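You operate a simulated robot arm through the tools that you are given. There is no shell and no other tool. Be economical: measure what you need, move in short steps, check, and stop when the job is done.

Carry out the task below with a simulated two-armed robot. There is one attempt and no reset: what you move stays moved.

Task
Wipe up the spill on the bare side of the blue-marked table with the blue cloth and put it back.

It is judged by the outcome, as a careful person would: the job done as asked, and still so three seconds after it is handed in. It fails if anything else is knocked over, pushed out of place, dropped, spilled or broken. Flat cloth is picked up by pressing the open fingertips on it (5 to 10 N) and closing them slowly along it; thin cloth reads only 2 to 8 mm in the jaws.

Robot
Two 7-joint arms with two-finger grippers on one trunk, on a base that drives. Base frame: it is fixed to the floor where the robot stands at the start and does not move with it; the origin is under the middle of the robot, x ahead of it, y to its left, z up. Lengths are in m, angles in degrees, forces in N, time in s.
The left shoulder is at the start at [0.157, 0.216, 0.999], the right one opposite. With the tool pointing down near the work surface each hand reaches from about 0.42 to 0.9 m from the robot's upright axis, wherever it stands, measured 20 degrees to its own side. Payload 3.18 kg a hand.
The tool frame of a hand sits at the grasp point between the pads (the TCP): z along the fingers, y along the line on which they close. The tips reach 0.03 m beyond it. The gripper opens to 0.144 m. The gripper's body begins 0.103 m behind the TCP.
Orientation is that of the tool frame in the base frame, as a unit quaternion [w, x, y, z]. With the fingers straight down and closing along the base's y, the tool's x points along the base's -x, its y along +y and its z along -z.

Tools
- The arms move only by the tool drive_tool. It takes "left_series", "right_series" or both (then of equal length, played together; a hand with none holds still); each is a list of rows, each a list of 7 numbers: the opening in per cent of the stroke, from 0 (shut) to 100 (fully open), then the shift along the tool's x, y, z in units of 20 mm (1.0 is 20 mm), then the turn, a rotation vector about the tool's x, y, z in units of 4 degrees (1.0 is 4 degrees). In form: [[claw, tx, ty, tz, wx, wy, wz], ...]. A call has 1 to 20 rows; each row shifts and turns the commanded pose from where the row before left it, along the tool's axes as they then stand. A call with a number of a shift or a turn outside -1 to 1 is refused whole. A row lasts 0.2 s, in which the tool goes at most 0.05 m and 8.6 degrees; a call with a longer step from one row to the next is refused whole, and so is a gripper value outside its range. A pose out of reach is approached as far as the arm can. The call stops where the force on the tool passes 40 N (or 10 N more than at its start, if that is more) or the arm is blocked; 0.2 s more then pass. The fingers move at their own pace and stop on an object; they squeeze with about 20 N. The grip force told is the motor's: it shows also when the fingers shut on nothing. Time passes only in rows, and 0.2 s behind the last, so rows that do not move let the fingers close. The reply holds the time, the measured pose of the TCP, the force on the tool along the base axes, the opening and the grip force, in the units named above and with some noise, with the torque about the TCP (base axes, N m) and any sound that the robot's microphone picked up, and new pictures: "show" is both (left out), scene, wrist or none (wrist: the cameras of the hands that moved).
- Cameras (640 x 400 px; columns grow to the right, rows downward): "scene" is now at [0.2896, -0.0364, 1.1771]; the picture's right is [-0.42, -0.91, 0.00], its down [-0.49, 0.22, -0.84] and it looks along [0.77, -0.35, -0.54] (base axes); focal length 214 px, centre (320, 200). "left" rides on the left gripper at [0.076, -0.016, -0.143] in its tool frame; the picture's right is [0.21, 0.98, 0.00], its down [-0.84, 0.18, -0.51] and it looks along [-0.50, 0.11, 0.86] (tool axes); focal length 218 px, centre (320, 200). "right" rides on the right gripper at [0.076, 0.016, -0.143] in its tool frame; the picture's right is [-0.21, 0.98, 0.00], its down [-0.84, -0.18, -0.51] and it looks along [-0.50, -0.10, 0.86] (tool axes); focal length 218 px, centre (320, 200). There is no depth. A picture from a camera that has moved, and an enlarged one, comes with that camera's place and axes in the base frame and with its lens.
- slide_trunk(by): slides the trunk up (or, below 0, down) by that many m; the arms and the scene camera ride with it, the base frame stays. It gives what a move gives, with no picture.
- roll_base(legs): drives the robot by 1 to 6 legs, each [ahead, left, turn to the left] in m, m and degrees, along the robot's own axes; the way and the turn of a leg run together, so that a leg with both is an arc; at most 1.5 m and 180 degrees a leg. The arms and the cameras ride along, it lands a little off, and it stops where it bumps. It gives what a move gives, and a new picture of the scene camera.
- aim_head(pan, tilt): turns the head with the scene camera to pan (to the left, within 80 degrees either way) and tilt (down, from -29 to 69), counted from straight ahead of the robot. It gives what a move gives, and a new picture of the scene camera.
- inspect(camera, box): a new picture of the part [left, top, right, bottom] of that camera's present view, enlarged. No time passes.
- close_job(): hands the job in; it is judged then, once.

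Work in short steps. Places have to be worked out from the pictures, the camera data and where the tool is seen: move nearer, look again, correct. Check each grasp and each placing, and mend what went wrong. You have 120 turns and 260 pictures in all, those below and enlarged ones among them. Open the grippers and draw the arms clear of the work before you hand the job in, unless the task says otherwise; then end with one line.

The tools are called as name(argument=value, ...) on one line, values as JSON. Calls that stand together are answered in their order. drive_tool: Moves the arms, as the interface text tells. Its arguments: {"type":"object","properties":{"left_series":{"type":"array","items":{"type":"array","items":{"type":"number"}}},"right_series":{"type":"array","items":{"type":"array","items":{"type":"number"}}},"show":{"type":"string","enum":["both","scene","wrist","none"]}},"required":[]} The other tools are called the same way: slide_trunk (by) slides the trunk up or down; roll_base (legs) drives the base; aim_head (pan, tilt) turns the head that bears the scene camera; inspect (camera, box) takes an enlarged picture of a part of a camera's view; close_job () hands the job in.

At the start:

```text
time: 0.0
left_tool_pos: [0.4894, 0.0764, 1.0447]
left_tcp_rot: [0.0, -0.001, 1.0, -0.001]
left_contact_force: [-0.7, 0.1, 0.0]
left_wrist_torque: [-0.01, 0.03, -0.01]
left_width: 0.1439
left_grip_force: 0.2
right_tool_pos: [0.3619, -0.3379, 1.0548]
right_tcp_rot: [-0.001, 0.001, 1.0, 0.001]
right_contact_force: [-0.1, -0.2, 0.1]
right_wrist_torque: [0.0, 0.01, 0.01]
right_width: 0.1443
right_grip_force: 0.0
trunk travel left (down, up): [-0.089, 0.281]
robot x, y, heading: [-0.0021, -0.0028, -0.0]
head pan, tilt: [-24.6, 32.6]
```

scene: 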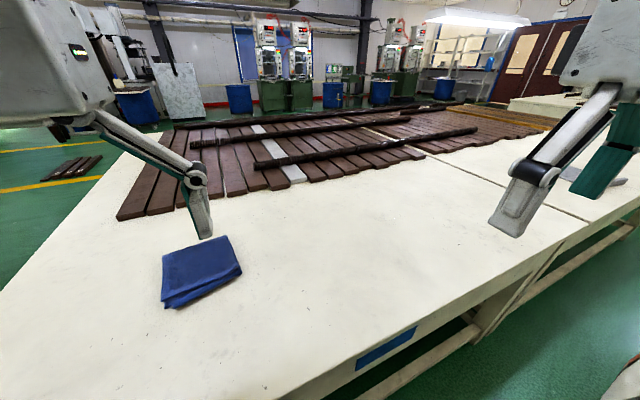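
right: 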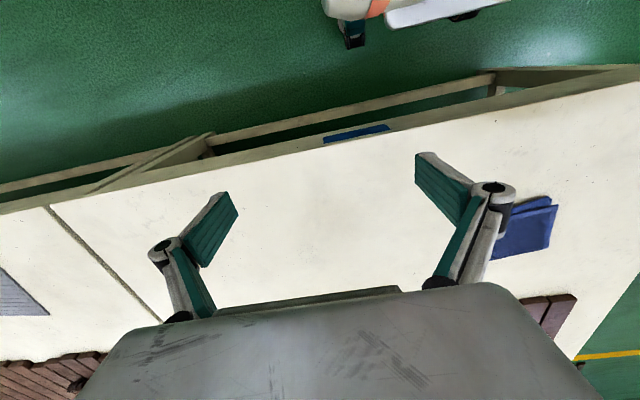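
left: 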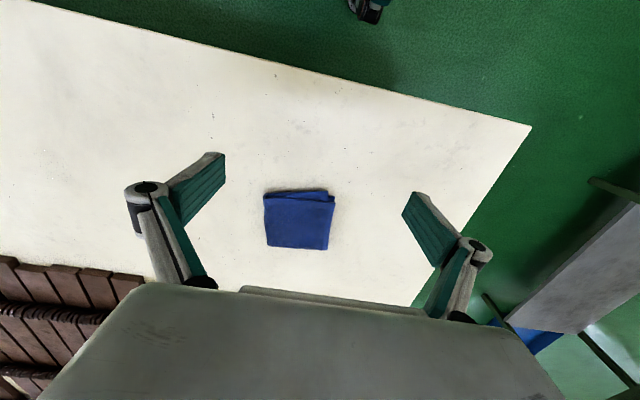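

The cloth is visible near the left hand and there is a blue mark on the table's edge, but I can't make out a spill yet. I'll enlarge the views to find it.

inspect(camera="scene", box=[160, 170, 480, 370])

inspect(camera="right", box=[40, 100, 640, 340])

aim_head(pan=-50, tilt=35)

```text
2.00 times, centred on (320, 270) of scene
camera zoom: at [0.2896, -0.0364, 1.1771], right [-0.42, -0.91, 0.0], down [-0.49, 0.22, -0.84], along [0.77, -0.35, -0.54], focal length 429 px, centre (320, 60)
```

zoom: 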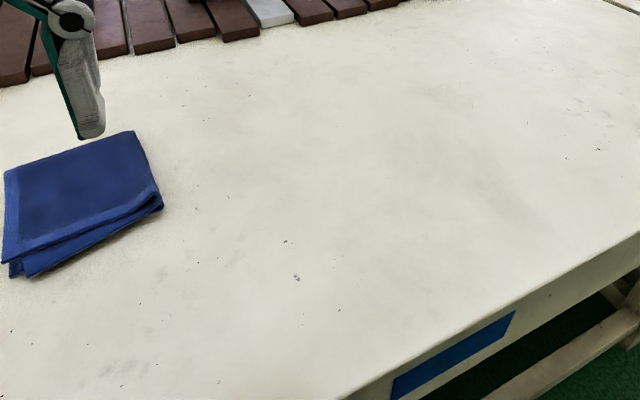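

```text
1.07 times, centred on (340, 220) of right (not enlarged: the box is as wide or as high as the picture)
camera zoom: at [0.2851, -0.3219, 1.1979], right [0.21, 0.98, 0.0], down [0.84, -0.18, 0.51], along [0.5, -0.11, -0.86], focal length 233 px, centre (299, 179)
```

zoom: 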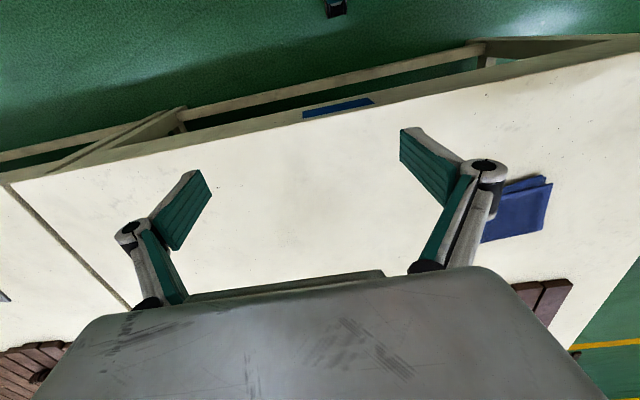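

```text
time: 0.9
left_tool_pos: [0.4896, 0.0772, 1.046]
left_tcp_rot: [0.001, -0.002, 1.0, -0.001]
left_contact_force: [0.3, 0.3, 0.2]
left_wrist_torque: [0.01, 0.0, -0.03]
left_width: 0.1441
left_grip_force: 0.1
right_tool_pos: [0.3615, -0.3378, 1.0546]
right_tcp_rot: [0.0, 0.001, 1.0, 0.0]
right_contact_force: [-0.2, 0.5, -1.1]
right_wrist_torque: [-0.02, 0.01, 0.0]
right_width: 0.1442
right_grip_force: 0.0
trunk travel left (down, up): [-0.089, 0.281]
robot x, y, heading: [0.0012, -0.0013, 0.1]
head pan, tilt: [-50.0, 35.0]
camera scene: at [0.2651, -0.0667, 1.1735], right [-0.77, -0.64, 0.0], down [-0.37, 0.44, -0.82], along [0.53, -0.63, -0.57], focal length 214 px, centre (320, 200)
```

scene: 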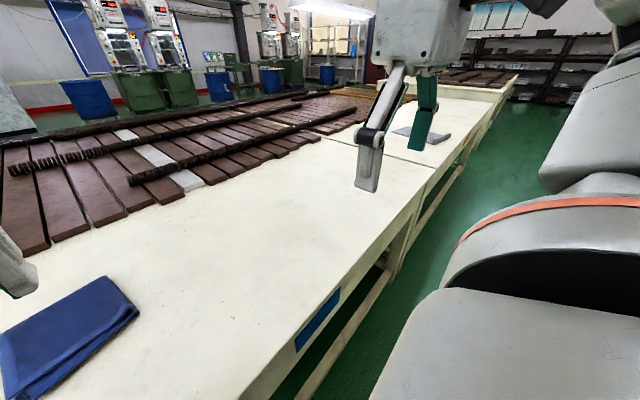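

No obvious spill, so it may be faint. I'll enlarge smaller parts of the bare strip.

inspect(camera="scene", box=[160, 180, 320, 280])

inspect(camera="scene", box=[280, 120, 440, 220])

inspect(camera="left", box=[0, 20, 320, 220])

inspect(camera="right", box=[200, 130, 460, 300])

```text
4.00 times, centred on (240, 230) of scene
camera zoom: at [0.2651, -0.0667, 1.1735], right [-0.77, -0.64, 0.0], down [-0.37, 0.44, -0.82], along [0.53, -0.63, -0.57], focal length 858 px, centre (640, 80)
```

zoom: 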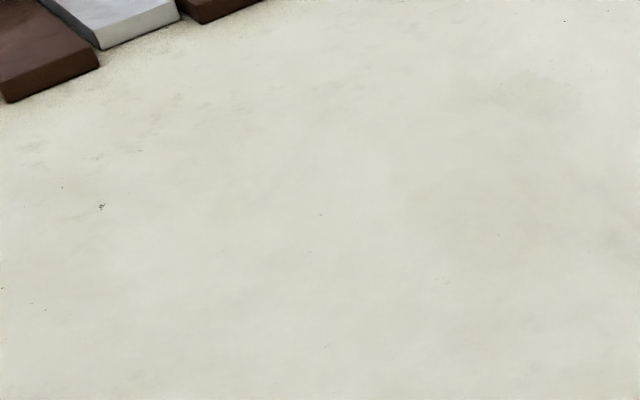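

```text
4.00 times, centred on (360, 170) of scene
camera zoom: at [0.2651, -0.0667, 1.1735], right [-0.77, -0.64, 0.0], down [-0.37, 0.44, -0.82], along [0.53, -0.63, -0.57], focal length 858 px, centre (160, 320)
```

zoom: 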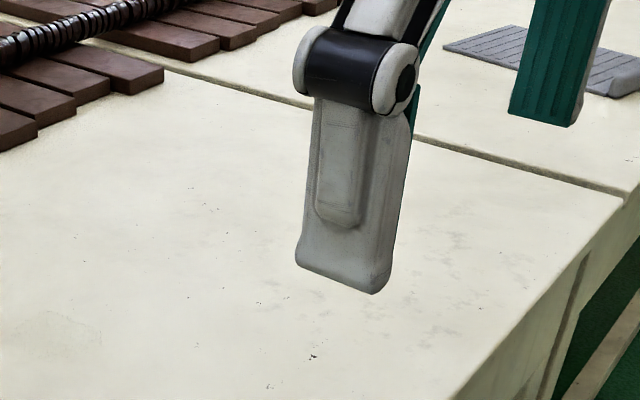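

```text
2.00 times, centred on (160, 120) of left
camera zoom: at [0.413, 0.0598, 1.1882], right [-0.21, 0.98, 0.0], down [0.84, 0.18, 0.51], along [0.5, 0.11, -0.86], focal length 436 px, centre (640, 360)
```

zoom: 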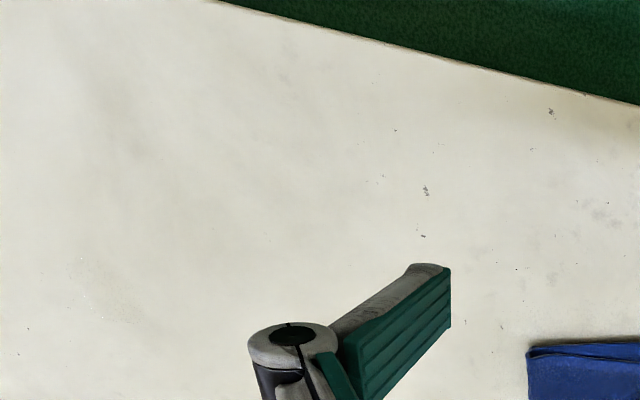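

```text
2.35 times, centred on (330, 215) of right
camera zoom: at [0.2851, -0.3219, 1.1979], right [0.21, 0.98, 0.0], down [0.84, -0.18, 0.51], along [0.5, -0.11, -0.86], focal length 514 px, centre (296, 165)
```

zoom: 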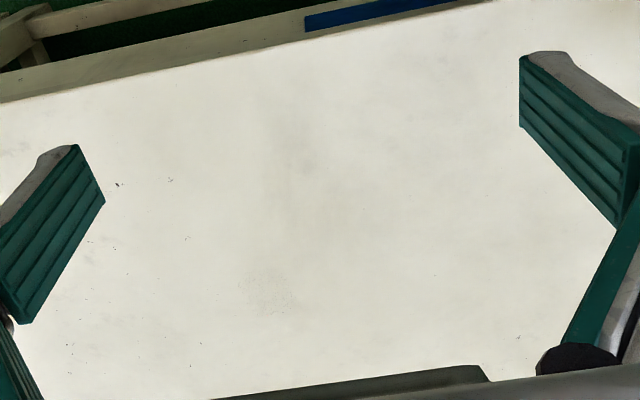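

A faint speckled outline shows in all views at about [0.69, -0.44, 0.77], consistent with a clear spill. I'll move the right hand over for a close look, staying about 6 cm above the table.

drive_tool(right_series=[[100, -1, -0.37, 0.6, 0, 0, 0], [100, -1, -0.37, 0.6, 0, 0, 0], [100, -1, -0.37, 0.6, 0, 0, 0], [100, -1, -0.37, 0.6, 0, 0, 0], [100, -1, -0.37, 0.6, 0, 0, 0], [100, -1, -0.37, 0.6, 0, 0, 0], [100, -1, -0.37, 0.6, 0, 0, 0], [100, -1, -0.37, 0.6, 0, 0, 0], [100, -1, -0.37, 0.6, 0, 0, 0], [100, -1, -0.37, 0.6, 0, 0, 0], [100, 0, 0, 0, 0, 0, 0]])

```text
time: 3.3
left_tool_pos: [0.4892, 0.0766, 1.0461]
left_tcp_rot: [0.0, -0.002, 1.0, -0.001]
left_contact_force: [-0.4, -0.7, 0.4]
left_wrist_torque: [-0.01, 0.0, -0.02]
left_width: 0.1442
left_grip_force: 0.0
right_tool_pos: [0.4213, -0.3602, 1.0181]
right_tcp_rot: [0.002, 0.006, 1.0, 0.002]
right_contact_force: [-0.2, -0.8, 0.0]
right_wrist_torque: [-0.01, -0.01, 0.0]
right_width: 0.144
right_grip_force: 0.1
right hand out of reach, approached as far as the arm can: row 4, 5, 6, 7, 8, 9, 10
trunk travel left (down, up): [-0.089, 0.281]
robot x, y, heading: [-0.0011, 0.0024, -0.0]
head pan, tilt: [-50.0, 35.0]
camera scene: at [0.265, -0.0668, 1.1735], right [-0.77, -0.64, 0.0], down [-0.37, 0.44, -0.82], along [0.53, -0.63, -0.57], focal length 214 px, centre (320, 200)
camera right: at [0.3445, -0.3441, 1.1609], right [0.22, 0.98, 0.01], down [0.84, -0.19, 0.51], along [0.5, -0.11, -0.86], focal length 218 px, centre (320, 200)
```

scene: 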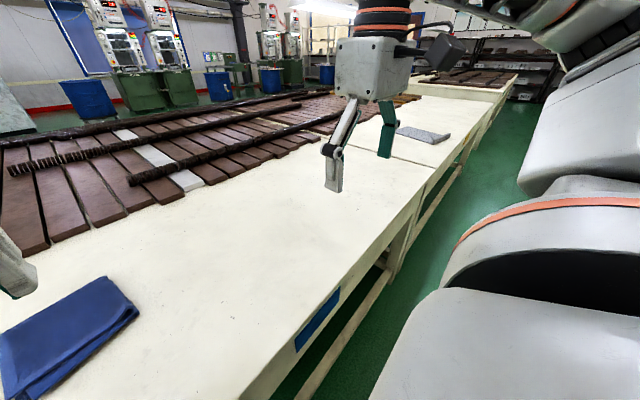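
right: 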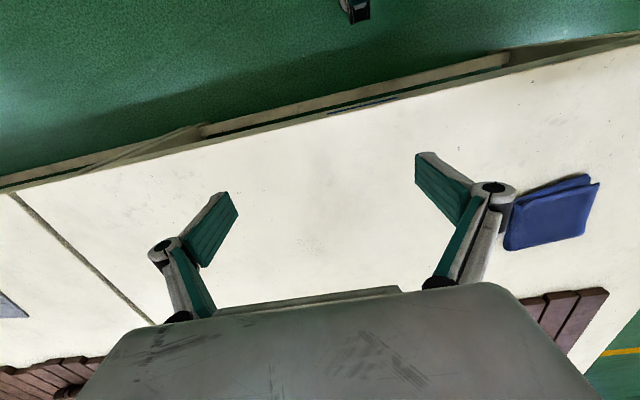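

The right hand stopped short, probably a reach limit at this height. I'll go down first, then forward.

drive_tool(right_series=[[100, 0, 0, 1, 0, 0, 0], [100, 0, 0, 1, 0, 0, 0], [100, 0, 0, 1, 0, 0, 0], [100, 0, 0, 1, 0, 0, 0], [100, 0, 0, 1, 0, 0, 0], [100, 0, -1, 0, 0, 0, 0], [100, 0, -1, 0, 0, 0, 0], [100, -1, -0.5, 0.5, 0, 0, 0], [100, -1, -0.5, 0.5, 0, 0, 0], [100, -1, -0.2, 0.3, 0, 0, 0], [100, -1, 0, 0, 0, 0, 0], [100, -1, 0, 0, 0, 0, 0], [100, -1, 0, 0, 0, 0, 0]])

```text
time: 6.1
left_tool_pos: [0.4893, 0.0773, 1.0461]
left_tcp_rot: [0.0, -0.001, 1.0, -0.001]
left_contact_force: [-0.1, -0.2, 0.5]
left_wrist_torque: [0.01, -0.01, -0.02]
left_width: 0.1439
left_grip_force: 0.1
right_tool_pos: [0.4843, -0.4262, 0.8923]
right_tcp_rot: [0.003, 0.005, 1.0, 0.0]
right_contact_force: [0.5, 0.6, -0.2]
right_wrist_torque: [0.0, 0.0, 0.01]
right_width: 0.144
right_grip_force: 0.1
right hand out of reach, approached as far as the arm can: row 11, 12, 13
trunk travel left (down, up): [-0.089, 0.281]
robot x, y, heading: [0.0006, 0.0002, 0.0]
head pan, tilt: [-50.0, 35.0]
camera scene: at [0.265, -0.0667, 1.1735], right [-0.77, -0.64, 0.0], down [-0.37, 0.44, -0.82], along [0.53, -0.63, -0.57], focal length 214 px, centre (320, 200)
camera right: at [0.4064, -0.4084, 1.0359], right [0.22, 0.98, 0.0], down [0.84, -0.19, 0.51], along [0.5, -0.11, -0.86], focal length 218 px, centre (320, 200)
```

scene: 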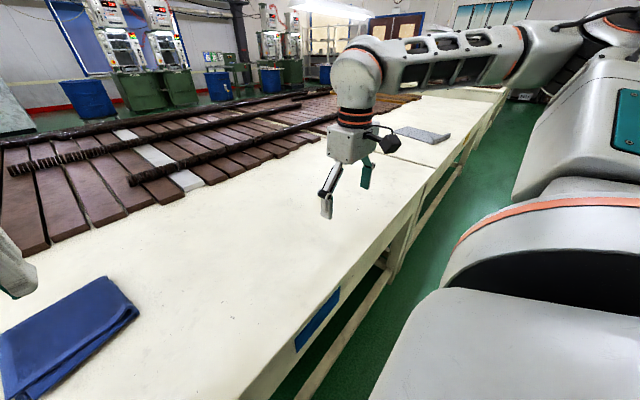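
right: 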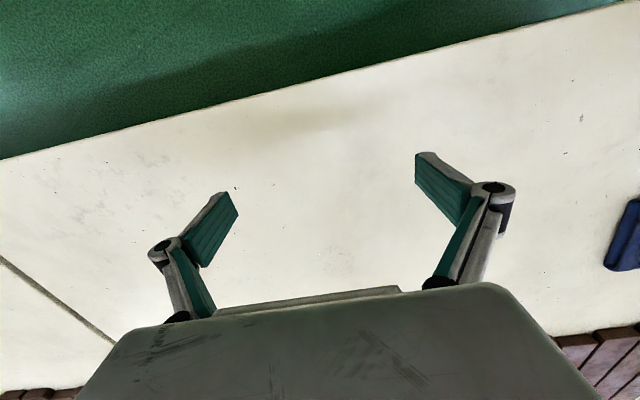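

I'll enlarge the patch between the fingers at about (340, 258).

inspect(camera="right", box=[240, 170, 440, 295])

inspect(camera="scene", box=[220, 150, 420, 275])

```text
3.20 times, centred on (340, 232) of right
camera zoom: at [0.4064, -0.4084, 1.0359], right [0.22, 0.98, 0.0], down [0.84, -0.19, 0.51], along [0.5, -0.11, -0.86], focal length 698 px, centre (256, 96)
```

zoom: 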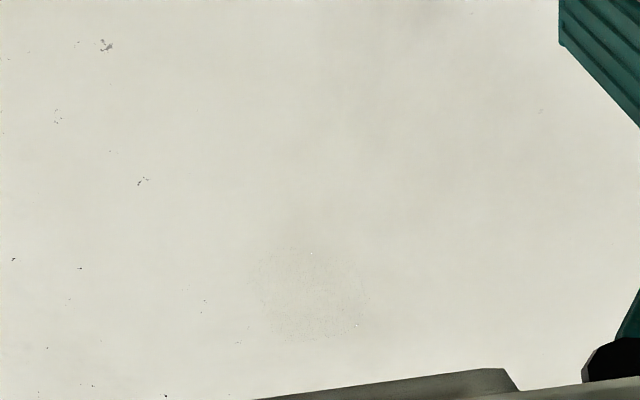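

```text
3.20 times, centred on (320, 212) of scene
camera zoom: at [0.265, -0.0667, 1.1735], right [-0.77, -0.64, 0.0], down [-0.37, 0.44, -0.82], along [0.53, -0.63, -0.57], focal length 686 px, centre (320, 160)
```

zoom: 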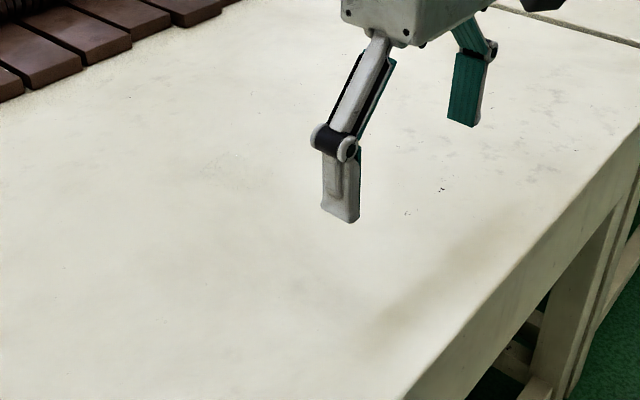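

The spill is a faint speckled patch about 6–7 cm across at [0.686, -0.442]. The cloth lies at about [0.716, 0.075]. I'll use the left hand for the cloth and later roll the base to the right to wipe. First, left hand down and then forward above the cloth.

drive_tool(left_series=[[100, 0, 0, 1, 0, 0, 0], [100, 0, 0, 1, 0, 0, 0], [100, 0, 0, 1, 0, 0, 0], [100, 0, 0, 1, 0, 0, 0], [100, 0, 0, 1, 0, 0, 0], [100, 0, 0, 1, 0, 0, 0], [100, -1, 0, 0.5, 0, 0, 0], [100, -1, 0, 0.5, 0, 0, 0], [100, -1, 0, 0, 0, 0, 0], [100, -1, 0, 0, 0, 0, 0], [100, -1, 0, 0, 0, 0, 0], [100, -1, 0, 0, 0, 0, 0]])

aim_head(pan=0, tilt=40)

```text
time: 8.7
left_tool_pos: [0.6077, 0.0772, 0.9044]
left_tcp_rot: [-0.001, -0.001, 1.0, -0.002]
left_contact_force: [-0.6, 0.4, -0.5]
left_wrist_torque: [-0.01, 0.0, 0.01]
left_width: 0.1439
left_grip_force: 0.0
right_tool_pos: [0.4853, -0.425, 0.8926]
right_tcp_rot: [0.003, 0.005, 1.0, 0.0]
right_contact_force: [0.1, 0.1, 0.7]
right_wrist_torque: [0.0, 0.01, -0.03]
right_width: 0.144
right_grip_force: 0.1
trunk travel left (down, up): [-0.089, 0.281]
robot x, y, heading: [0.0026, -0.003, 0.3]
head pan, tilt: [-50.0, 35.0]
camera scene: at [0.2653, -0.0669, 1.1733], right [-0.77, -0.64, 0.0], down [-0.37, 0.44, -0.82], along [0.53, -0.63, -0.57], focal length 214 px, centre (320, 200)
camera left: at [0.5328, 0.0598, 1.047], right [-0.21, 0.98, 0.0], down [0.84, 0.18, 0.51], along [0.5, 0.11, -0.86], focal length 218 px, centre (320, 200)
```

scene: 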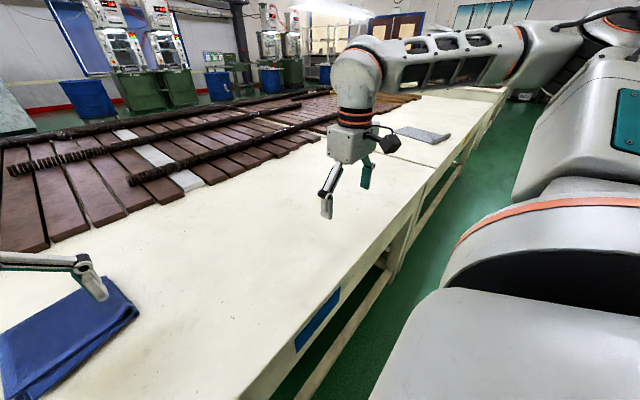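
left: 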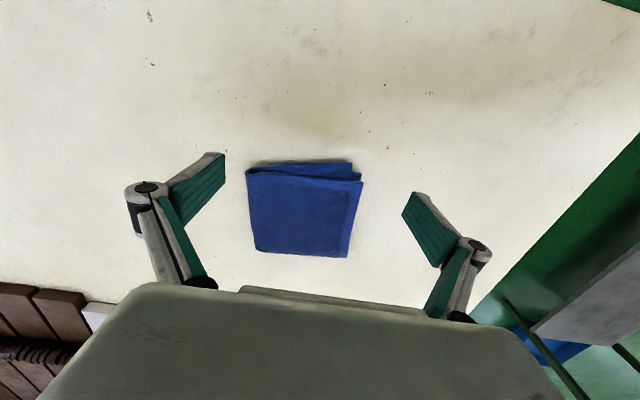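

```text
time: 9.9
left_tool_pos: [0.6083, 0.0764, 0.9026]
left_tcp_rot: [-0.001, -0.002, 1.0, -0.002]
left_contact_force: [-0.3, 0.3, -0.1]
left_wrist_torque: [0.0, 0.03, 0.01]
left_width: 0.1437
left_grip_force: 0.1
right_tool_pos: [0.484, -0.4266, 0.8932]
right_tcp_rot: [0.002, 0.005, 1.0, 0.0]
right_contact_force: [-0.7, -0.4, 0.6]
right_wrist_torque: [-0.02, -0.02, 0.05]
right_width: 0.1438
right_grip_force: 0.1
trunk travel left (down, up): [-0.089, 0.281]
robot x, y, heading: [-0.0018, 0.0017, -0.4]
head pan, tilt: [0.0, 40.0]
camera scene: at [0.2934, 0.0006, 1.1659], right [0.0, -1.0, 0.0], down [-0.64, 0.0, -0.77], along [0.77, 0.0, -0.64], focal length 214 px, centre (320, 200)
```

scene: 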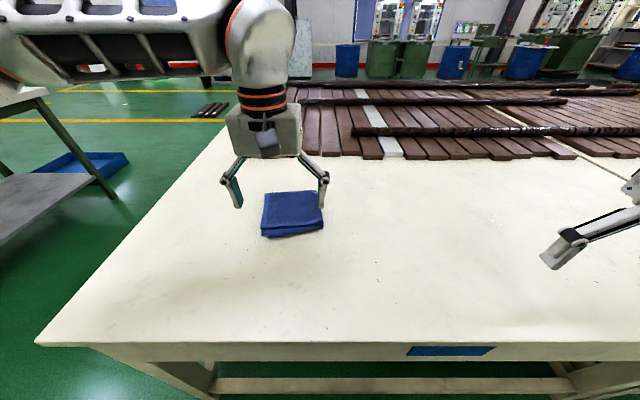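

The cloth spans x 0.66–0.80, y ±0.07 around 0.077. I'll bring the left hand over its centre with the jaws half open and lower to just above it.

drive_tool(left_series=[[60, -1, 0, 0, 0, 0, 0], [50, -1, 0, 0, 0, 0, 0], [50, -1, 0, 0, 0, 0, 0], [50, -1, 0, 0, 0, 0, 0], [50, -1, 0, 0, 0, 0, 0], [50, -0.4, 0, 1, 0, 0, 0], [50, 0, 0, 1, 0, 0, 0], [50, 0, 0, 1, 0, 0, 0], [50, 0, 0, 0.6, 0, 0, 0]])

```text
time: 11.9
left_tool_pos: [0.7179, 0.0771, 0.8323]
left_tcp_rot: [-0.001, -0.002, 1.0, -0.001]
left_contact_force: [-1.1, 0.0, 0.1]
left_wrist_torque: [0.01, 0.02, 0.01]
left_width: 0.0718
left_grip_force: 0.1
right_tool_pos: [0.4837, -0.4248, 0.8931]
right_tcp_rot: [0.003, 0.005, 1.0, 0.0]
right_contact_force: [-0.1, -0.7, 0.1]
right_wrist_torque: [0.01, 0.02, 0.02]
right_width: 0.1439
right_grip_force: 0.1
trunk travel left (down, up): [-0.089, 0.281]
robot x, y, heading: [0.0001, 0.0037, 0.0]
head pan, tilt: [0.0, 40.0]
camera scene: at [0.2936, 0.0007, 1.1659], right [0.0, -1.0, 0.0], down [-0.64, 0.0, -0.77], along [0.77, 0.0, -0.64], focal length 214 px, centre (320, 200)
camera left: at [0.6412, 0.0598, 0.9755], right [-0.21, 0.98, 0.0], down [0.84, 0.18, 0.51], along [0.49, 0.11, -0.86], focal length 218 px, centre (320, 200)
```

scene: 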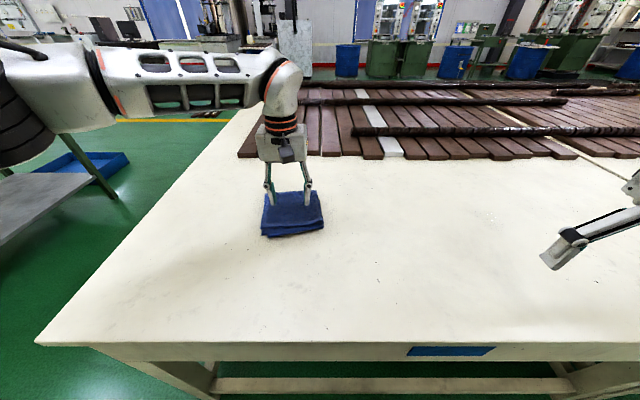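
left: 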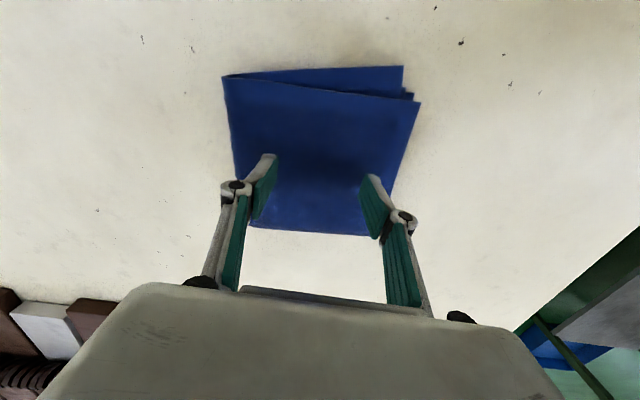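

Jaws straddle the cloth's middle, tips about 2–3 cm above. I'll descend in small steps to feel contact.

drive_tool(left_series=[[50, 0, 0, 0.4, 0, 0, 0], [50, 0, 0, 0.3, 0, 0, 0], [50, 0, 0, 0.2, 0, 0, 0], [50, 0, 0, 0.2, 0, 0, 0], [50, 0, 0, 0, 0, 0, 0]], show="none")

```text
time: 13.1
left_tool_pos: [0.7173, 0.0775, 0.8103]
left_tcp_rot: [-0.001, -0.002, 1.0, -0.001]
left_contact_force: [-0.2, -1.0, 0.3]
left_wrist_torque: [-0.01, 0.04, 0.01]
left_width: 0.0721
left_grip_force: 0.1
right_tool_pos: [0.4841, -0.4266, 0.8935]
right_tcp_rot: [0.003, 0.005, 1.0, 0.0]
right_contact_force: [-0.3, -0.8, -0.6]
right_wrist_torque: [0.01, -0.02, 0.0]
right_width: 0.1439
right_grip_force: 0.0
trunk travel left (down, up): [-0.089, 0.281]
robot x, y, heading: [0.004, -0.0013, -0.0]
head pan, tilt: [0.0, 40.0]
```

No contact yet at TCP z 0.810; I continue down with finer steps.

drive_tool(left_series=[[50, 0, 0, 0.2, 0, 0, 0], [50, 0, 0, 0, 0, 0, 0]], show="none")

drive_tool(left_series=[[50, 0, 0, 0.2, 0, 0, 0], [50, 0, 0, 0, 0, 0, 0]], show="wrist")

```text
time: 13.7
left_tool_pos: [0.7172, 0.0757, 0.8066]
left_tcp_rot: [0.0, -0.001, 1.0, 0.0]
left_contact_force: [0.1, -0.8, 4.0]
left_wrist_torque: [-0.04, -0.02, -0.02]
left_width: 0.0717
left_grip_force: 0.1
right_tool_pos: [0.4834, -0.4265, 0.8929]
right_tcp_rot: [0.003, 0.005, 1.0, 0.0]
right_contact_force: [0.8, -0.3, 0.4]
right_wrist_torque: [0.01, 0.01, 0.0]
right_width: 0.144
right_grip_force: 0.1
trunk travel left (down, up): [-0.089, 0.281]
robot x, y, heading: [-0.0009, 0.0006, -0.3]
head pan, tilt: [0.0, 40.0]
```

```text
time: 14.3
left_tool_pos: [0.7163, 0.0769, 0.8047]
left_tcp_rot: [0.001, -0.003, 1.0, -0.001]
left_contact_force: [1.2, 1.1, 8.2]
left_wrist_torque: [0.0, -0.03, 0.0]
left_width: 0.0734
left_grip_force: 0.1
right_tool_pos: [0.4837, -0.4249, 0.8936]
right_tcp_rot: [0.003, 0.006, 1.0, 0.0]
right_contact_force: [0.1, -0.1, -0.1]
right_wrist_torque: [0.0, -0.05, 0.0]
right_width: 0.1442
right_grip_force: 0.1
trunk travel left (down, up): [-0.089, 0.281]
robot x, y, heading: [-0.0004, -0.0001, -0.1]
head pan, tilt: [0.0, 40.0]
camera left: at [0.6401, 0.0598, 0.9474], right [-0.21, 0.98, 0.0], down [0.84, 0.18, 0.51], along [0.5, 0.11, -0.86], focal length 218 px, centre (320, 200)
```

left: 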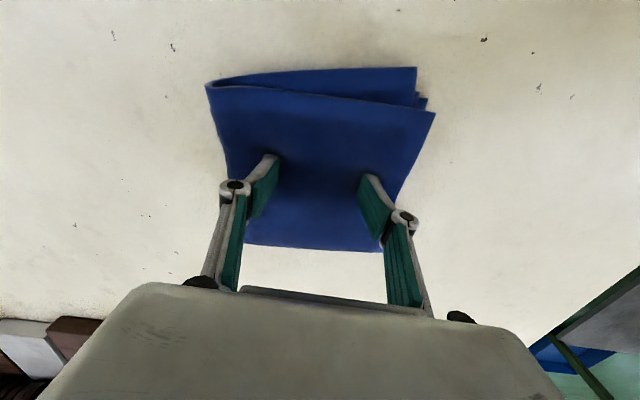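

Contact with 8 N. Now I close the fingers slowly along the cloth.

drive_tool(left_series=[[46, 0, 0, 0, 0, 0, 0], [42, 0, 0, 0, 0, 0, 0], [38, 0, 0, 0, 0, 0, 0], [34, 0, 0, 0, 0, 0, 0], [30, 0, 0, 0, 0, 0, 0], [26, 0, 0, 0, 0, 0, 0], [22, 0, 0, 0, 0, 0, 0], [18, 0, 0, 0, 0, 0, 0], [14, 0, 0, 0, 0, 0, 0], [11, 0, 0, 0, 0, 0, 0], [8, 0, 0, 0, 0, 0, 0], [5, 0, 0, 0, 0, 0, 0], [2, 0, 0, 0, 0, 0, 0], [0, 0, 0, 0, 0, 0, 0], [0, 0, 0, 0, 0, 0, 0], [0, 0, 0, 0, 0, 0, 0]])

```text
time: 17.7
left_tool_pos: [0.716, 0.0765, 0.8045]
left_tcp_rot: [0.001, -0.002, 1.0, 0.0]
left_contact_force: [-1.3, 1.1, 15.0]
left_wrist_torque: [0.02, 0.01, -0.05]
left_width: 0.0167
left_grip_force: 20.3
right_tool_pos: [0.4822, -0.4246, 0.8931]
right_tcp_rot: [0.004, 0.005, 1.0, 0.0]
right_contact_force: [-0.2, -0.6, -0.5]
right_wrist_torque: [0.0, 0.01, -0.04]
right_width: 0.1439
right_grip_force: 0.0
trunk travel left (down, up): [-0.089, 0.281]
robot x, y, heading: [0.0001, 0.0014, -0.1]
head pan, tilt: [0.0, 40.0]
camera scene: at [0.2922, 0.0006, 1.1663], right [0.0, -1.0, 0.0], down [-0.64, 0.0, -0.77], along [0.77, 0.0, -0.64], focal length 214 px, centre (320, 200)
camera left: at [0.6398, 0.0597, 0.9471], right [-0.21, 0.98, 0.0], down [0.84, 0.18, 0.51], along [0.5, 0.11, -0.86], focal length 218 px, centre (320, 200)
```

scene: 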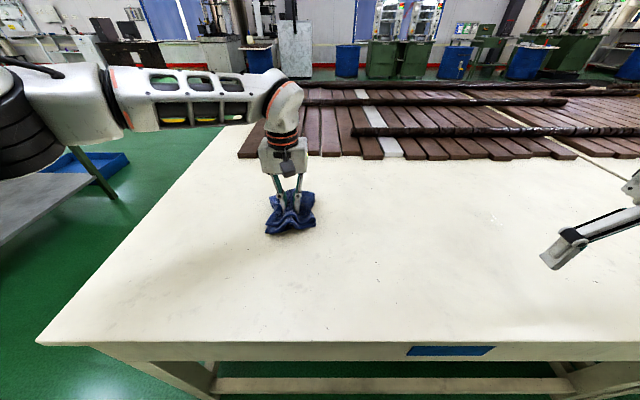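
left: 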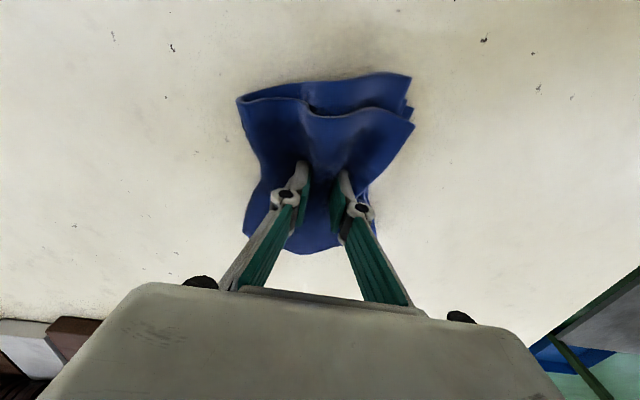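

The whole stack bunched into the jaws (16.7 mm, 20 N). I lift it gently.

drive_tool(left_series=[[0, 0, 0, -0.3, 0, 0, 0], [0, 0, 0, -0.5, 0, 0, 0], [0, 0, 0, -0.7, 0, 0, 0], [0, 0, 0, -0.7, 0, 0, 0], [0, 0, 0, -0.7, 0, 0, 0], [0, 0, 0, -0.7, 0, 0, 0], [0, 0, 0, -0.7, 0, 0, 0], [0, 0, 0, 0, 0, 0, 0]])

```text
time: 19.5
left_tool_pos: [0.7177, 0.0763, 0.8872]
left_tcp_rot: [-0.001, -0.001, 1.0, 0.0]
left_contact_force: [-0.1, 0.4, -0.1]
left_wrist_torque: [-0.01, 0.03, 0.0]
left_width: 0.0159
left_grip_force: 19.8
right_tool_pos: [0.483, -0.4247, 0.893]
right_tcp_rot: [0.002, 0.005, 1.0, 0.0]
right_contact_force: [0.0, -0.1, 0.3]
right_wrist_torque: [-0.01, 0.0, 0.04]
right_width: 0.1441
right_grip_force: 0.0
trunk travel left (down, up): [-0.089, 0.281]
robot x, y, heading: [0.0023, 0.0012, -0.0]
head pan, tilt: [0.0, 40.0]
camera scene: at [0.2937, 0.0007, 1.1658], right [0.0, -1.0, 0.0], down [-0.64, 0.0, -0.77], along [0.77, 0.0, -0.64], focal length 214 px, centre (320, 200)
camera left: at [0.6417, 0.0599, 1.0317], right [-0.21, 0.98, 0.0], down [0.84, 0.18, 0.51], along [0.49, 0.11, -0.86], focal length 218 px, centre (320, 200)
```

scene: 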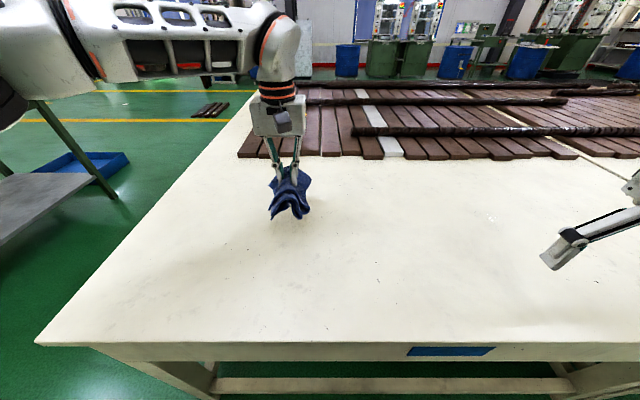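
left: 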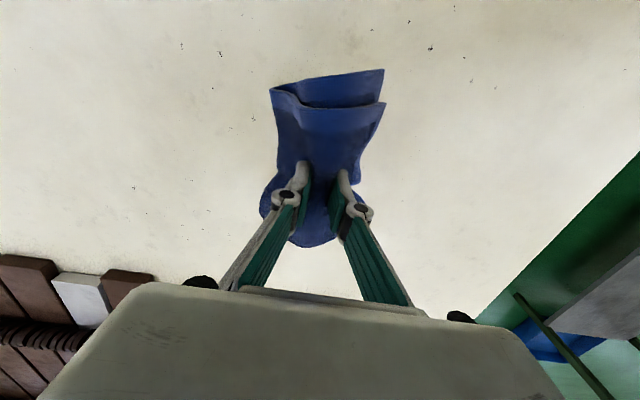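

The cloth is up whole. I'll raise a bit more and roll the base 0.5 m to the right so the left hand comes over the spill.

drive_tool(left_series=[[0, 0, 0, -0.5, 0, 0, 0], [0, 0, 0, -0.5, 0, 0, 0], [0, 0, 0, 0, 0, 0, 0]], right_series=[[100, 0, 0, -1, 0, 0, 0], [100, 0, 0, -1, 0, 0, 0], [100, 0, 0, 0, 0, 0, 0]], show="none")

aim_head(pan=-70, tilt=45)

```text
time: 20.3
left_tool_pos: [0.7175, 0.0768, 0.9095]
left_tcp_rot: [-0.001, -0.001, 1.0, -0.001]
left_contact_force: [0.3, 0.5, -0.9]
left_wrist_torque: [0.01, -0.03, 0.0]
left_width: 0.0156
left_grip_force: 20.0
right_tool_pos: [0.4834, -0.426, 0.8926]
right_tcp_rot: [0.002, 0.005, 1.0, 0.0]
right_contact_force: [-0.9, 0.0, -0.7]
right_wrist_torque: [0.0, 0.01, -0.02]
right_width: 0.1442
right_grip_force: 0.2
right hand out of reach, approached as far as the arm can: row 1, 2
trunk travel left (down, up): [-0.089, 0.281]
robot x, y, heading: [0.0021, -0.0008, 0.2]
head pan, tilt: [0.0, 40.0]
```

```text
time: 21.7
left_tool_pos: [0.7172, 0.077, 0.9087]
left_tcp_rot: [0.0, -0.002, 1.0, -0.001]
left_contact_force: [0.1, 0.8, -0.1]
left_wrist_torque: [0.03, 0.0, 0.01]
left_width: 0.0155
left_grip_force: 20.3
right_tool_pos: [0.4829, -0.4248, 0.8927]
right_tcp_rot: [0.003, 0.005, 1.0, 0.0]
right_contact_force: [0.3, 0.7, -0.2]
right_wrist_torque: [0.01, 0.0, -0.02]
right_width: 0.144
right_grip_force: 0.0
trunk travel left (down, up): [-0.089, 0.281]
robot x, y, heading: [-0.0003, -0.0004, -0.1]
head pan, tilt: [-70.0, 45.0]
camera scene: at [0.2363, -0.0757, 1.1586], right [-0.94, -0.34, 0.0], down [-0.24, 0.66, -0.71], along [0.24, -0.66, -0.71], focal length 214 px, centre (320, 200)
```

scene: 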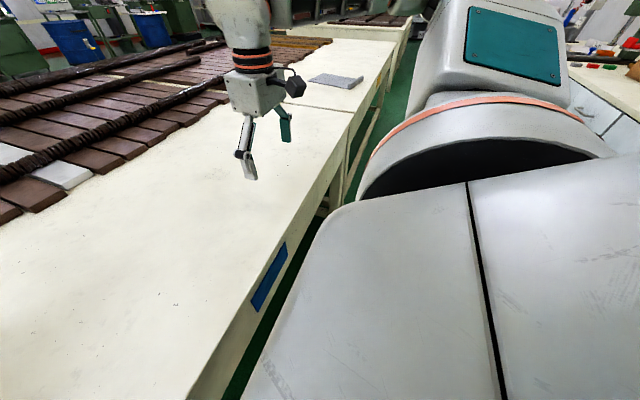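

Side clearance looks free. Rolling right 0.5 m.

roll_base(legs=[[0, -0.5, 0]])

aim_head(pan=5, tilt=42)

```text
time: 26.6
left_tool_pos: [0.7189, -0.4222, 0.9093]
left_tcp_rot: [0.0, -0.005, 1.0, -0.001]
left_contact_force: [-0.5, 0.2, -0.6]
left_wrist_torque: [-0.01, -0.02, -0.04]
left_width: 0.0152
left_grip_force: 19.2
right_tool_pos: [0.4891, -0.9243, 0.8935]
right_tcp_rot: [0.003, 0.001, 1.0, 0.0]
right_contact_force: [-1.2, 0.5, 0.1]
right_wrist_torque: [-0.02, -0.03, -0.01]
right_width: 0.1439
right_grip_force: 0.1
trunk travel left (down, up): [-0.089, 0.281]
robot x, y, heading: [-0.0016, -0.5056, 0.5]
head pan, tilt: [-70.0, 45.0]
camera scene: at [0.2389, -0.5769, 1.1586], right [-0.94, -0.35, 0.0], down [-0.25, 0.66, -0.71], along [0.25, -0.66, -0.71], focal length 214 px, centre (320, 200)
```

scene: 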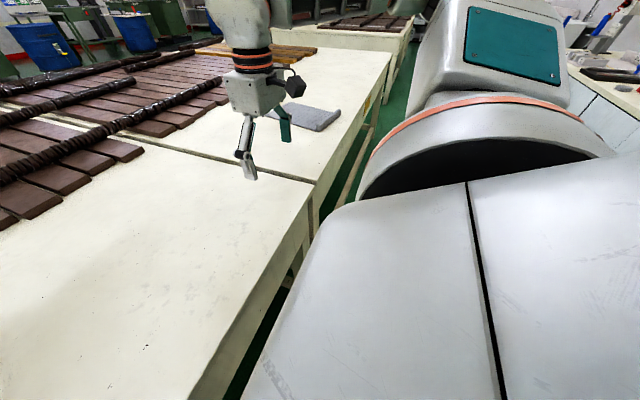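

```text
time: 28.1
left_tool_pos: [0.7173, -0.4201, 0.9085]
left_tcp_rot: [0.0, -0.006, 1.0, -0.001]
left_contact_force: [-0.6, 0.6, 0.1]
left_wrist_torque: [-0.01, -0.01, -0.07]
left_width: 0.0149
left_grip_force: 19.4
right_tool_pos: [0.4891, -0.9251, 0.8935]
right_tcp_rot: [0.003, 0.001, 1.0, 0.0]
right_contact_force: [0.2, 0.6, 0.1]
right_wrist_torque: [0.03, -0.01, 0.03]
right_width: 0.1442
right_grip_force: 0.0
trunk travel left (down, up): [-0.089, 0.281]
robot x, y, heading: [0.0027, -0.5064, 0.7]
head pan, tilt: [5.0, 42.0]
camera scene: at [0.2937, -0.4927, 1.163], right [0.09, -1.0, 0.0], down [-0.67, -0.06, -0.74], along [0.74, 0.07, -0.67], focal length 214 px, centre (320, 200)
```

scene: 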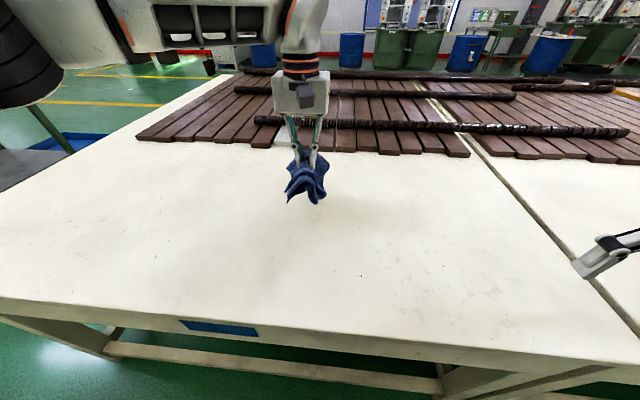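

I'll look for the spill from the left wrist and head cameras.

inspect(camera="left", box=[0, 0, 639, 399])

inspect(camera="scene", box=[200, 160, 420, 298])

```text
1.00 times, centred on (320, 200) of left (not enlarged: the box is as wide or as high as the picture)
camera zoom: at [0.6426, -0.4381, 1.0521], right [-0.22, 0.98, 0.0], down [0.84, 0.19, 0.51], along [0.49, 0.11, -0.86], focal length 219 px, centre (320, 200)
```

zoom: 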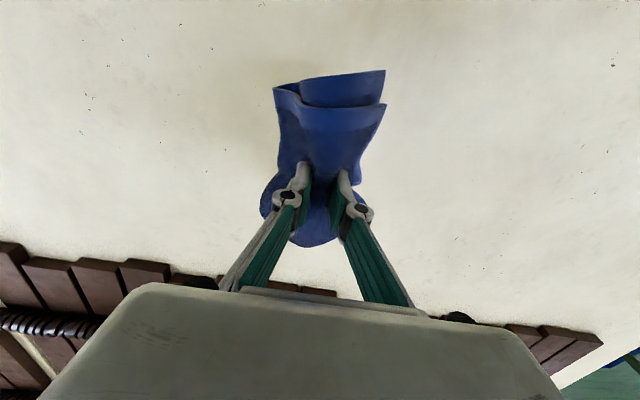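

```text
2.90 times, centred on (310, 229) of scene
camera zoom: at [0.2937, -0.4927, 1.163], right [0.09, -1.0, 0.0], down [-0.67, -0.06, -0.74], along [0.74, 0.07, -0.67], focal length 622 px, centre (349, 116)
```

zoom: 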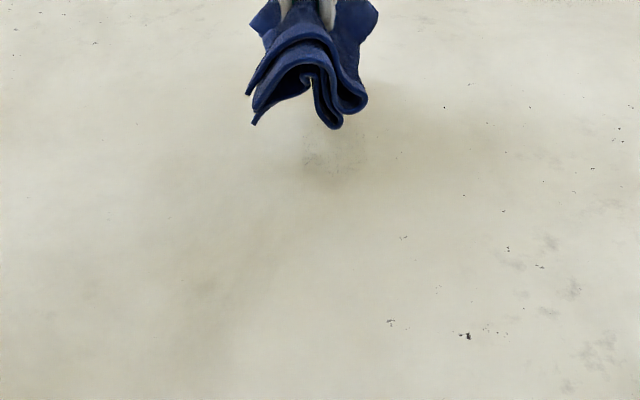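

The spill sits just in front of and below the cloth, consistent with [0.685, -0.44]. I move over it and lower until the cloth presses on the table.

drive_tool(left_series=[[0, 0.8, -1, 0.7, 0, 0, 0], [0, 0.8, 0, 0.8, 0, 0, 0], [0, 0, 0, 0.8, 0, 0, 0], [0, 0, 0, 0.8, 0, 0, 0], [0, 0, 0, 0.7, 0, 0, 0], [0, 0, 0, 0.5, 0, 0, 0], [0, 0, 0, 0, 0, 0, 0]])

```text
time: 29.7
left_tool_pos: [0.6867, -0.4394, 0.8242]
left_tcp_rot: [-0.001, -0.005, 1.0, 0.0]
left_contact_force: [-0.2, 0.3, -0.3]
left_wrist_torque: [0.02, -0.03, -0.02]
left_width: 0.0151
left_grip_force: 19.6
right_tool_pos: [0.4887, -0.9248, 0.8942]
right_tcp_rot: [0.002, 0.001, 1.0, 0.0]
right_contact_force: [0.1, -0.3, 0.1]
right_wrist_torque: [0.01, 0.0, 0.0]
right_width: 0.1441
right_grip_force: 0.0
trunk travel left (down, up): [-0.089, 0.281]
robot x, y, heading: [-0.002, -0.5031, 0.3]
head pan, tilt: [5.0, 42.0]
camera scene: at [0.2935, -0.4927, 1.1631], right [0.1, -1.0, 0.0], down [-0.67, -0.06, -0.74], along [0.74, 0.07, -0.67], focal length 214 px, centre (320, 200)
camera left: at [0.61, -0.4581, 0.967], right [-0.22, 0.98, 0.0], down [0.84, 0.19, 0.51], along [0.49, 0.11, -0.86], focal length 218 px, centre (320, 200)
```

scene: 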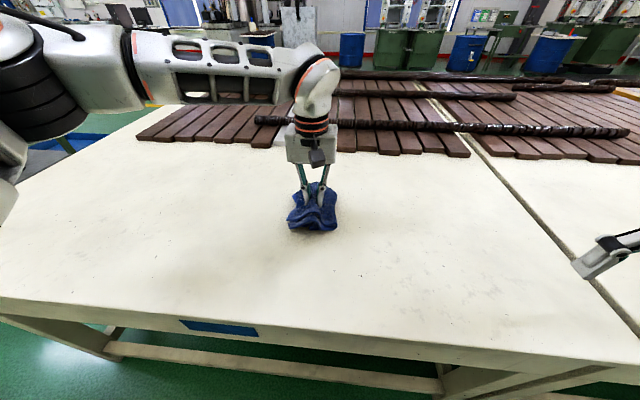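
left: 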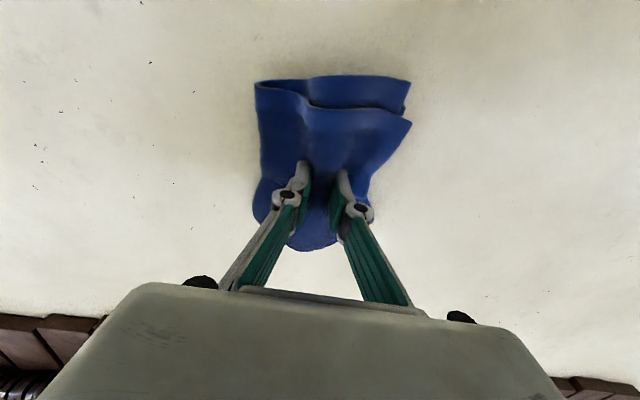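

The cloth is touching and spreading. I press further toward TCP z about 0.806.

drive_tool(left_series=[[0, 0, 0, 0.3, 0, 0, 0], [0, 0, 0, 0.3, 0, 0, 0], [0, 0, 0, 0.2, 0, 0, 0], [0, 0, 0, 0, 0, 0, 0]], show="none")

```text
time: 30.7
left_tool_pos: [0.6863, -0.4412, 0.8094]
left_tcp_rot: [0.0, -0.005, 1.0, -0.001]
left_contact_force: [-1.1, -0.6, 10.5]
left_wrist_torque: [0.08, -0.03, -0.04]
left_width: 0.015
left_grip_force: 19.7
right_tool_pos: [0.4884, -0.9248, 0.8933]
right_tcp_rot: [0.004, 0.001, 1.0, 0.0]
right_contact_force: [0.2, 0.4, 0.9]
right_wrist_torque: [-0.01, -0.01, -0.02]
right_width: 0.144
right_grip_force: 0.1
trunk travel left (down, up): [-0.089, 0.281]
robot x, y, heading: [0.002, -0.4992, 0.5]
head pan, tilt: [5.0, 42.0]
```

10 N on the spill. Now a slow raster over roughly ±5 cm around it.

drive_tool(left_series=[[0, -0.5, 0.6, 0, 0, 0, 0], [0, -0.5, 0.6, 0, 0, 0, 0], [0, -0.5, 0.6, 0, 0, 0, 0], [0, -0.5, 0.6, 0, 0, 0, 0], [0, 0, -0.8, 0, 0, 0, 0], [0, 0, -0.8, 0, 0, 0, 0], [0, 0, -0.8, 0, 0, 0, 0], [0, 0, -0.8, 0, 0, 0, 0], [0, 0, -0.8, 0, 0, 0, 0], [0, 0, -0.8, 0, 0, 0, 0], [0, 0.6, 0, 0, 0, 0, 0], [0, 0.6, 0, 0, 0, 0, 0], [0, 0, 0.8, 0, 0, 0, 0], [0, 0, 0.8, 0, 0, 0, 0], [0, 0, 0.8, 0, 0, 0, 0], [0, 0, 0.8, 0, 0, 0, 0], [0, 0, 0.8, 0, 0, 0, 0], [0, 0, 0.8, 0, 0, 0, 0], [0, 0.6, 0, 0, 0, 0, 0], [0, 0.6, 0, 0, 0, 0, 0]])

drive_tool(left_series=[[0, 0, -0.8, 0, 0, 0, 0], [0, 0, -0.8, 0, 0, 0, 0], [0, 0, -0.8, 0, 0, 0, 0], [0, 0, -0.8, 0, 0, 0, 0], [0, 0, -0.8, 0, 0, 0, 0], [0, 0, -0.8, 0, 0, 0, 0], [0, 0.6, 0, 0, 0, 0, 0], [0, 0.6, 0, 0, 0, 0, 0], [0, 0, 0.8, 0, 0, 0, 0], [0, 0, 0.8, 0, 0, 0, 0], [0, 0, 0.8, 0, 0, 0, 0], [0, 0, 0.8, 0, 0, 0, 0], [0, 0, 0.8, 0, 0, 0, 0], [0, 0, 0.8, 0, 0, 0, 0], [0, 0, 0, 0, 0, 0, 0]])

```text
time: 34.9
left_tool_pos: [0.6782, -0.3942, 0.8086]
left_tcp_rot: [0.001, -0.006, 1.0, -0.001]
left_contact_force: [4.1, 1.3, 12.9]
left_wrist_torque: [0.1, -0.12, -0.04]
left_width: 0.0151
left_grip_force: 19.8
right_tool_pos: [0.4896, -0.9249, 0.8939]
right_tcp_rot: [0.002, 0.001, 1.0, 0.0]
right_contact_force: [-0.2, 0.0, -0.4]
right_wrist_torque: [0.02, -0.04, 0.01]
right_width: 0.144
right_grip_force: 0.1
trunk travel left (down, up): [-0.089, 0.281]
robot x, y, heading: [-0.0004, -0.5041, 0.3]
head pan, tilt: [5.0, 42.0]
camera scene: at [0.293, -0.4927, 1.1632], right [0.1, -1.0, 0.0], down [-0.67, -0.06, -0.74], along [0.74, 0.07, -0.67], focal length 214 px, centre (320, 200)
camera left: at [0.6018, -0.4112, 0.9512], right [-0.22, 0.98, 0.0], down [0.84, 0.19, 0.51], along [0.5, 0.11, -0.86], focal length 218 px, centre (320, 200)
```

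scene: 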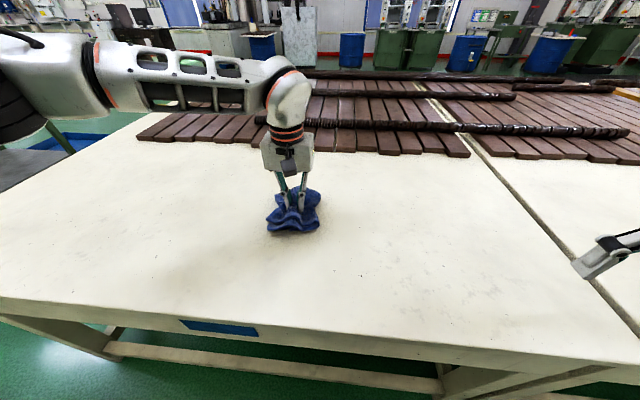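
left: 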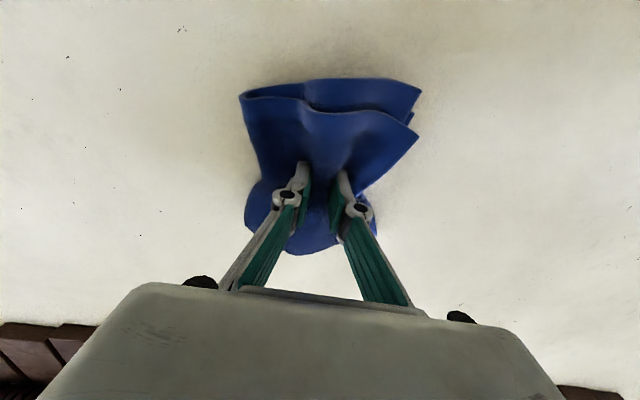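

```text
time: 38.1
left_tool_pos: [0.6545, -0.3928, 0.8071]
left_tcp_rot: [0.0, -0.005, 1.0, -0.001]
left_contact_force: [-0.2, -4.7, 13.4]
left_wrist_torque: [-0.07, 0.0, -0.03]
left_width: 0.0149
left_grip_force: 19.9
right_tool_pos: [0.4873, -0.9252, 0.8939]
right_tcp_rot: [0.003, 0.0, 1.0, 0.0]
right_contact_force: [-0.6, 0.9, -0.3]
right_wrist_torque: [-0.01, 0.03, 0.01]
right_width: 0.1438
right_grip_force: 0.0
trunk travel left (down, up): [-0.089, 0.281]
robot x, y, heading: [0.0019, -0.5058, 0.6]
head pan, tilt: [5.0, 42.0]
camera scene: at [0.2926, -0.4931, 1.1633], right [0.1, -1.0, 0.0], down [-0.67, -0.06, -0.74], along [0.74, 0.07, -0.67], focal length 214 px, centre (320, 200)
camera left: at [0.5777, -0.4108, 0.951], right [-0.22, 0.98, 0.0], down [0.84, 0.19, 0.51], along [0.5, 0.11, -0.86], focal length 218 px, centre (320, 200)
```

scene: 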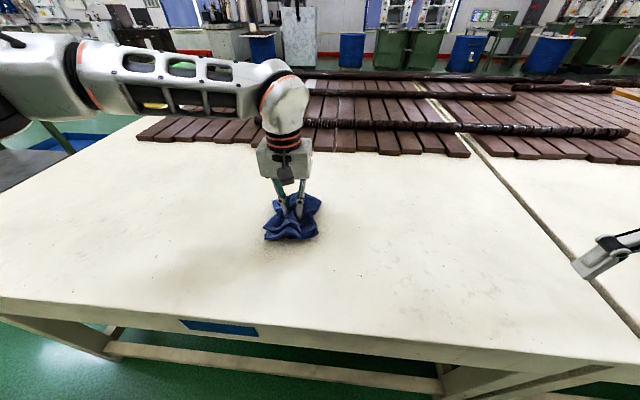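
left: 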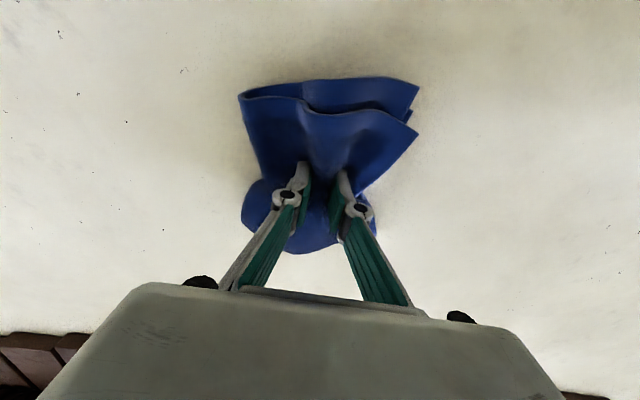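

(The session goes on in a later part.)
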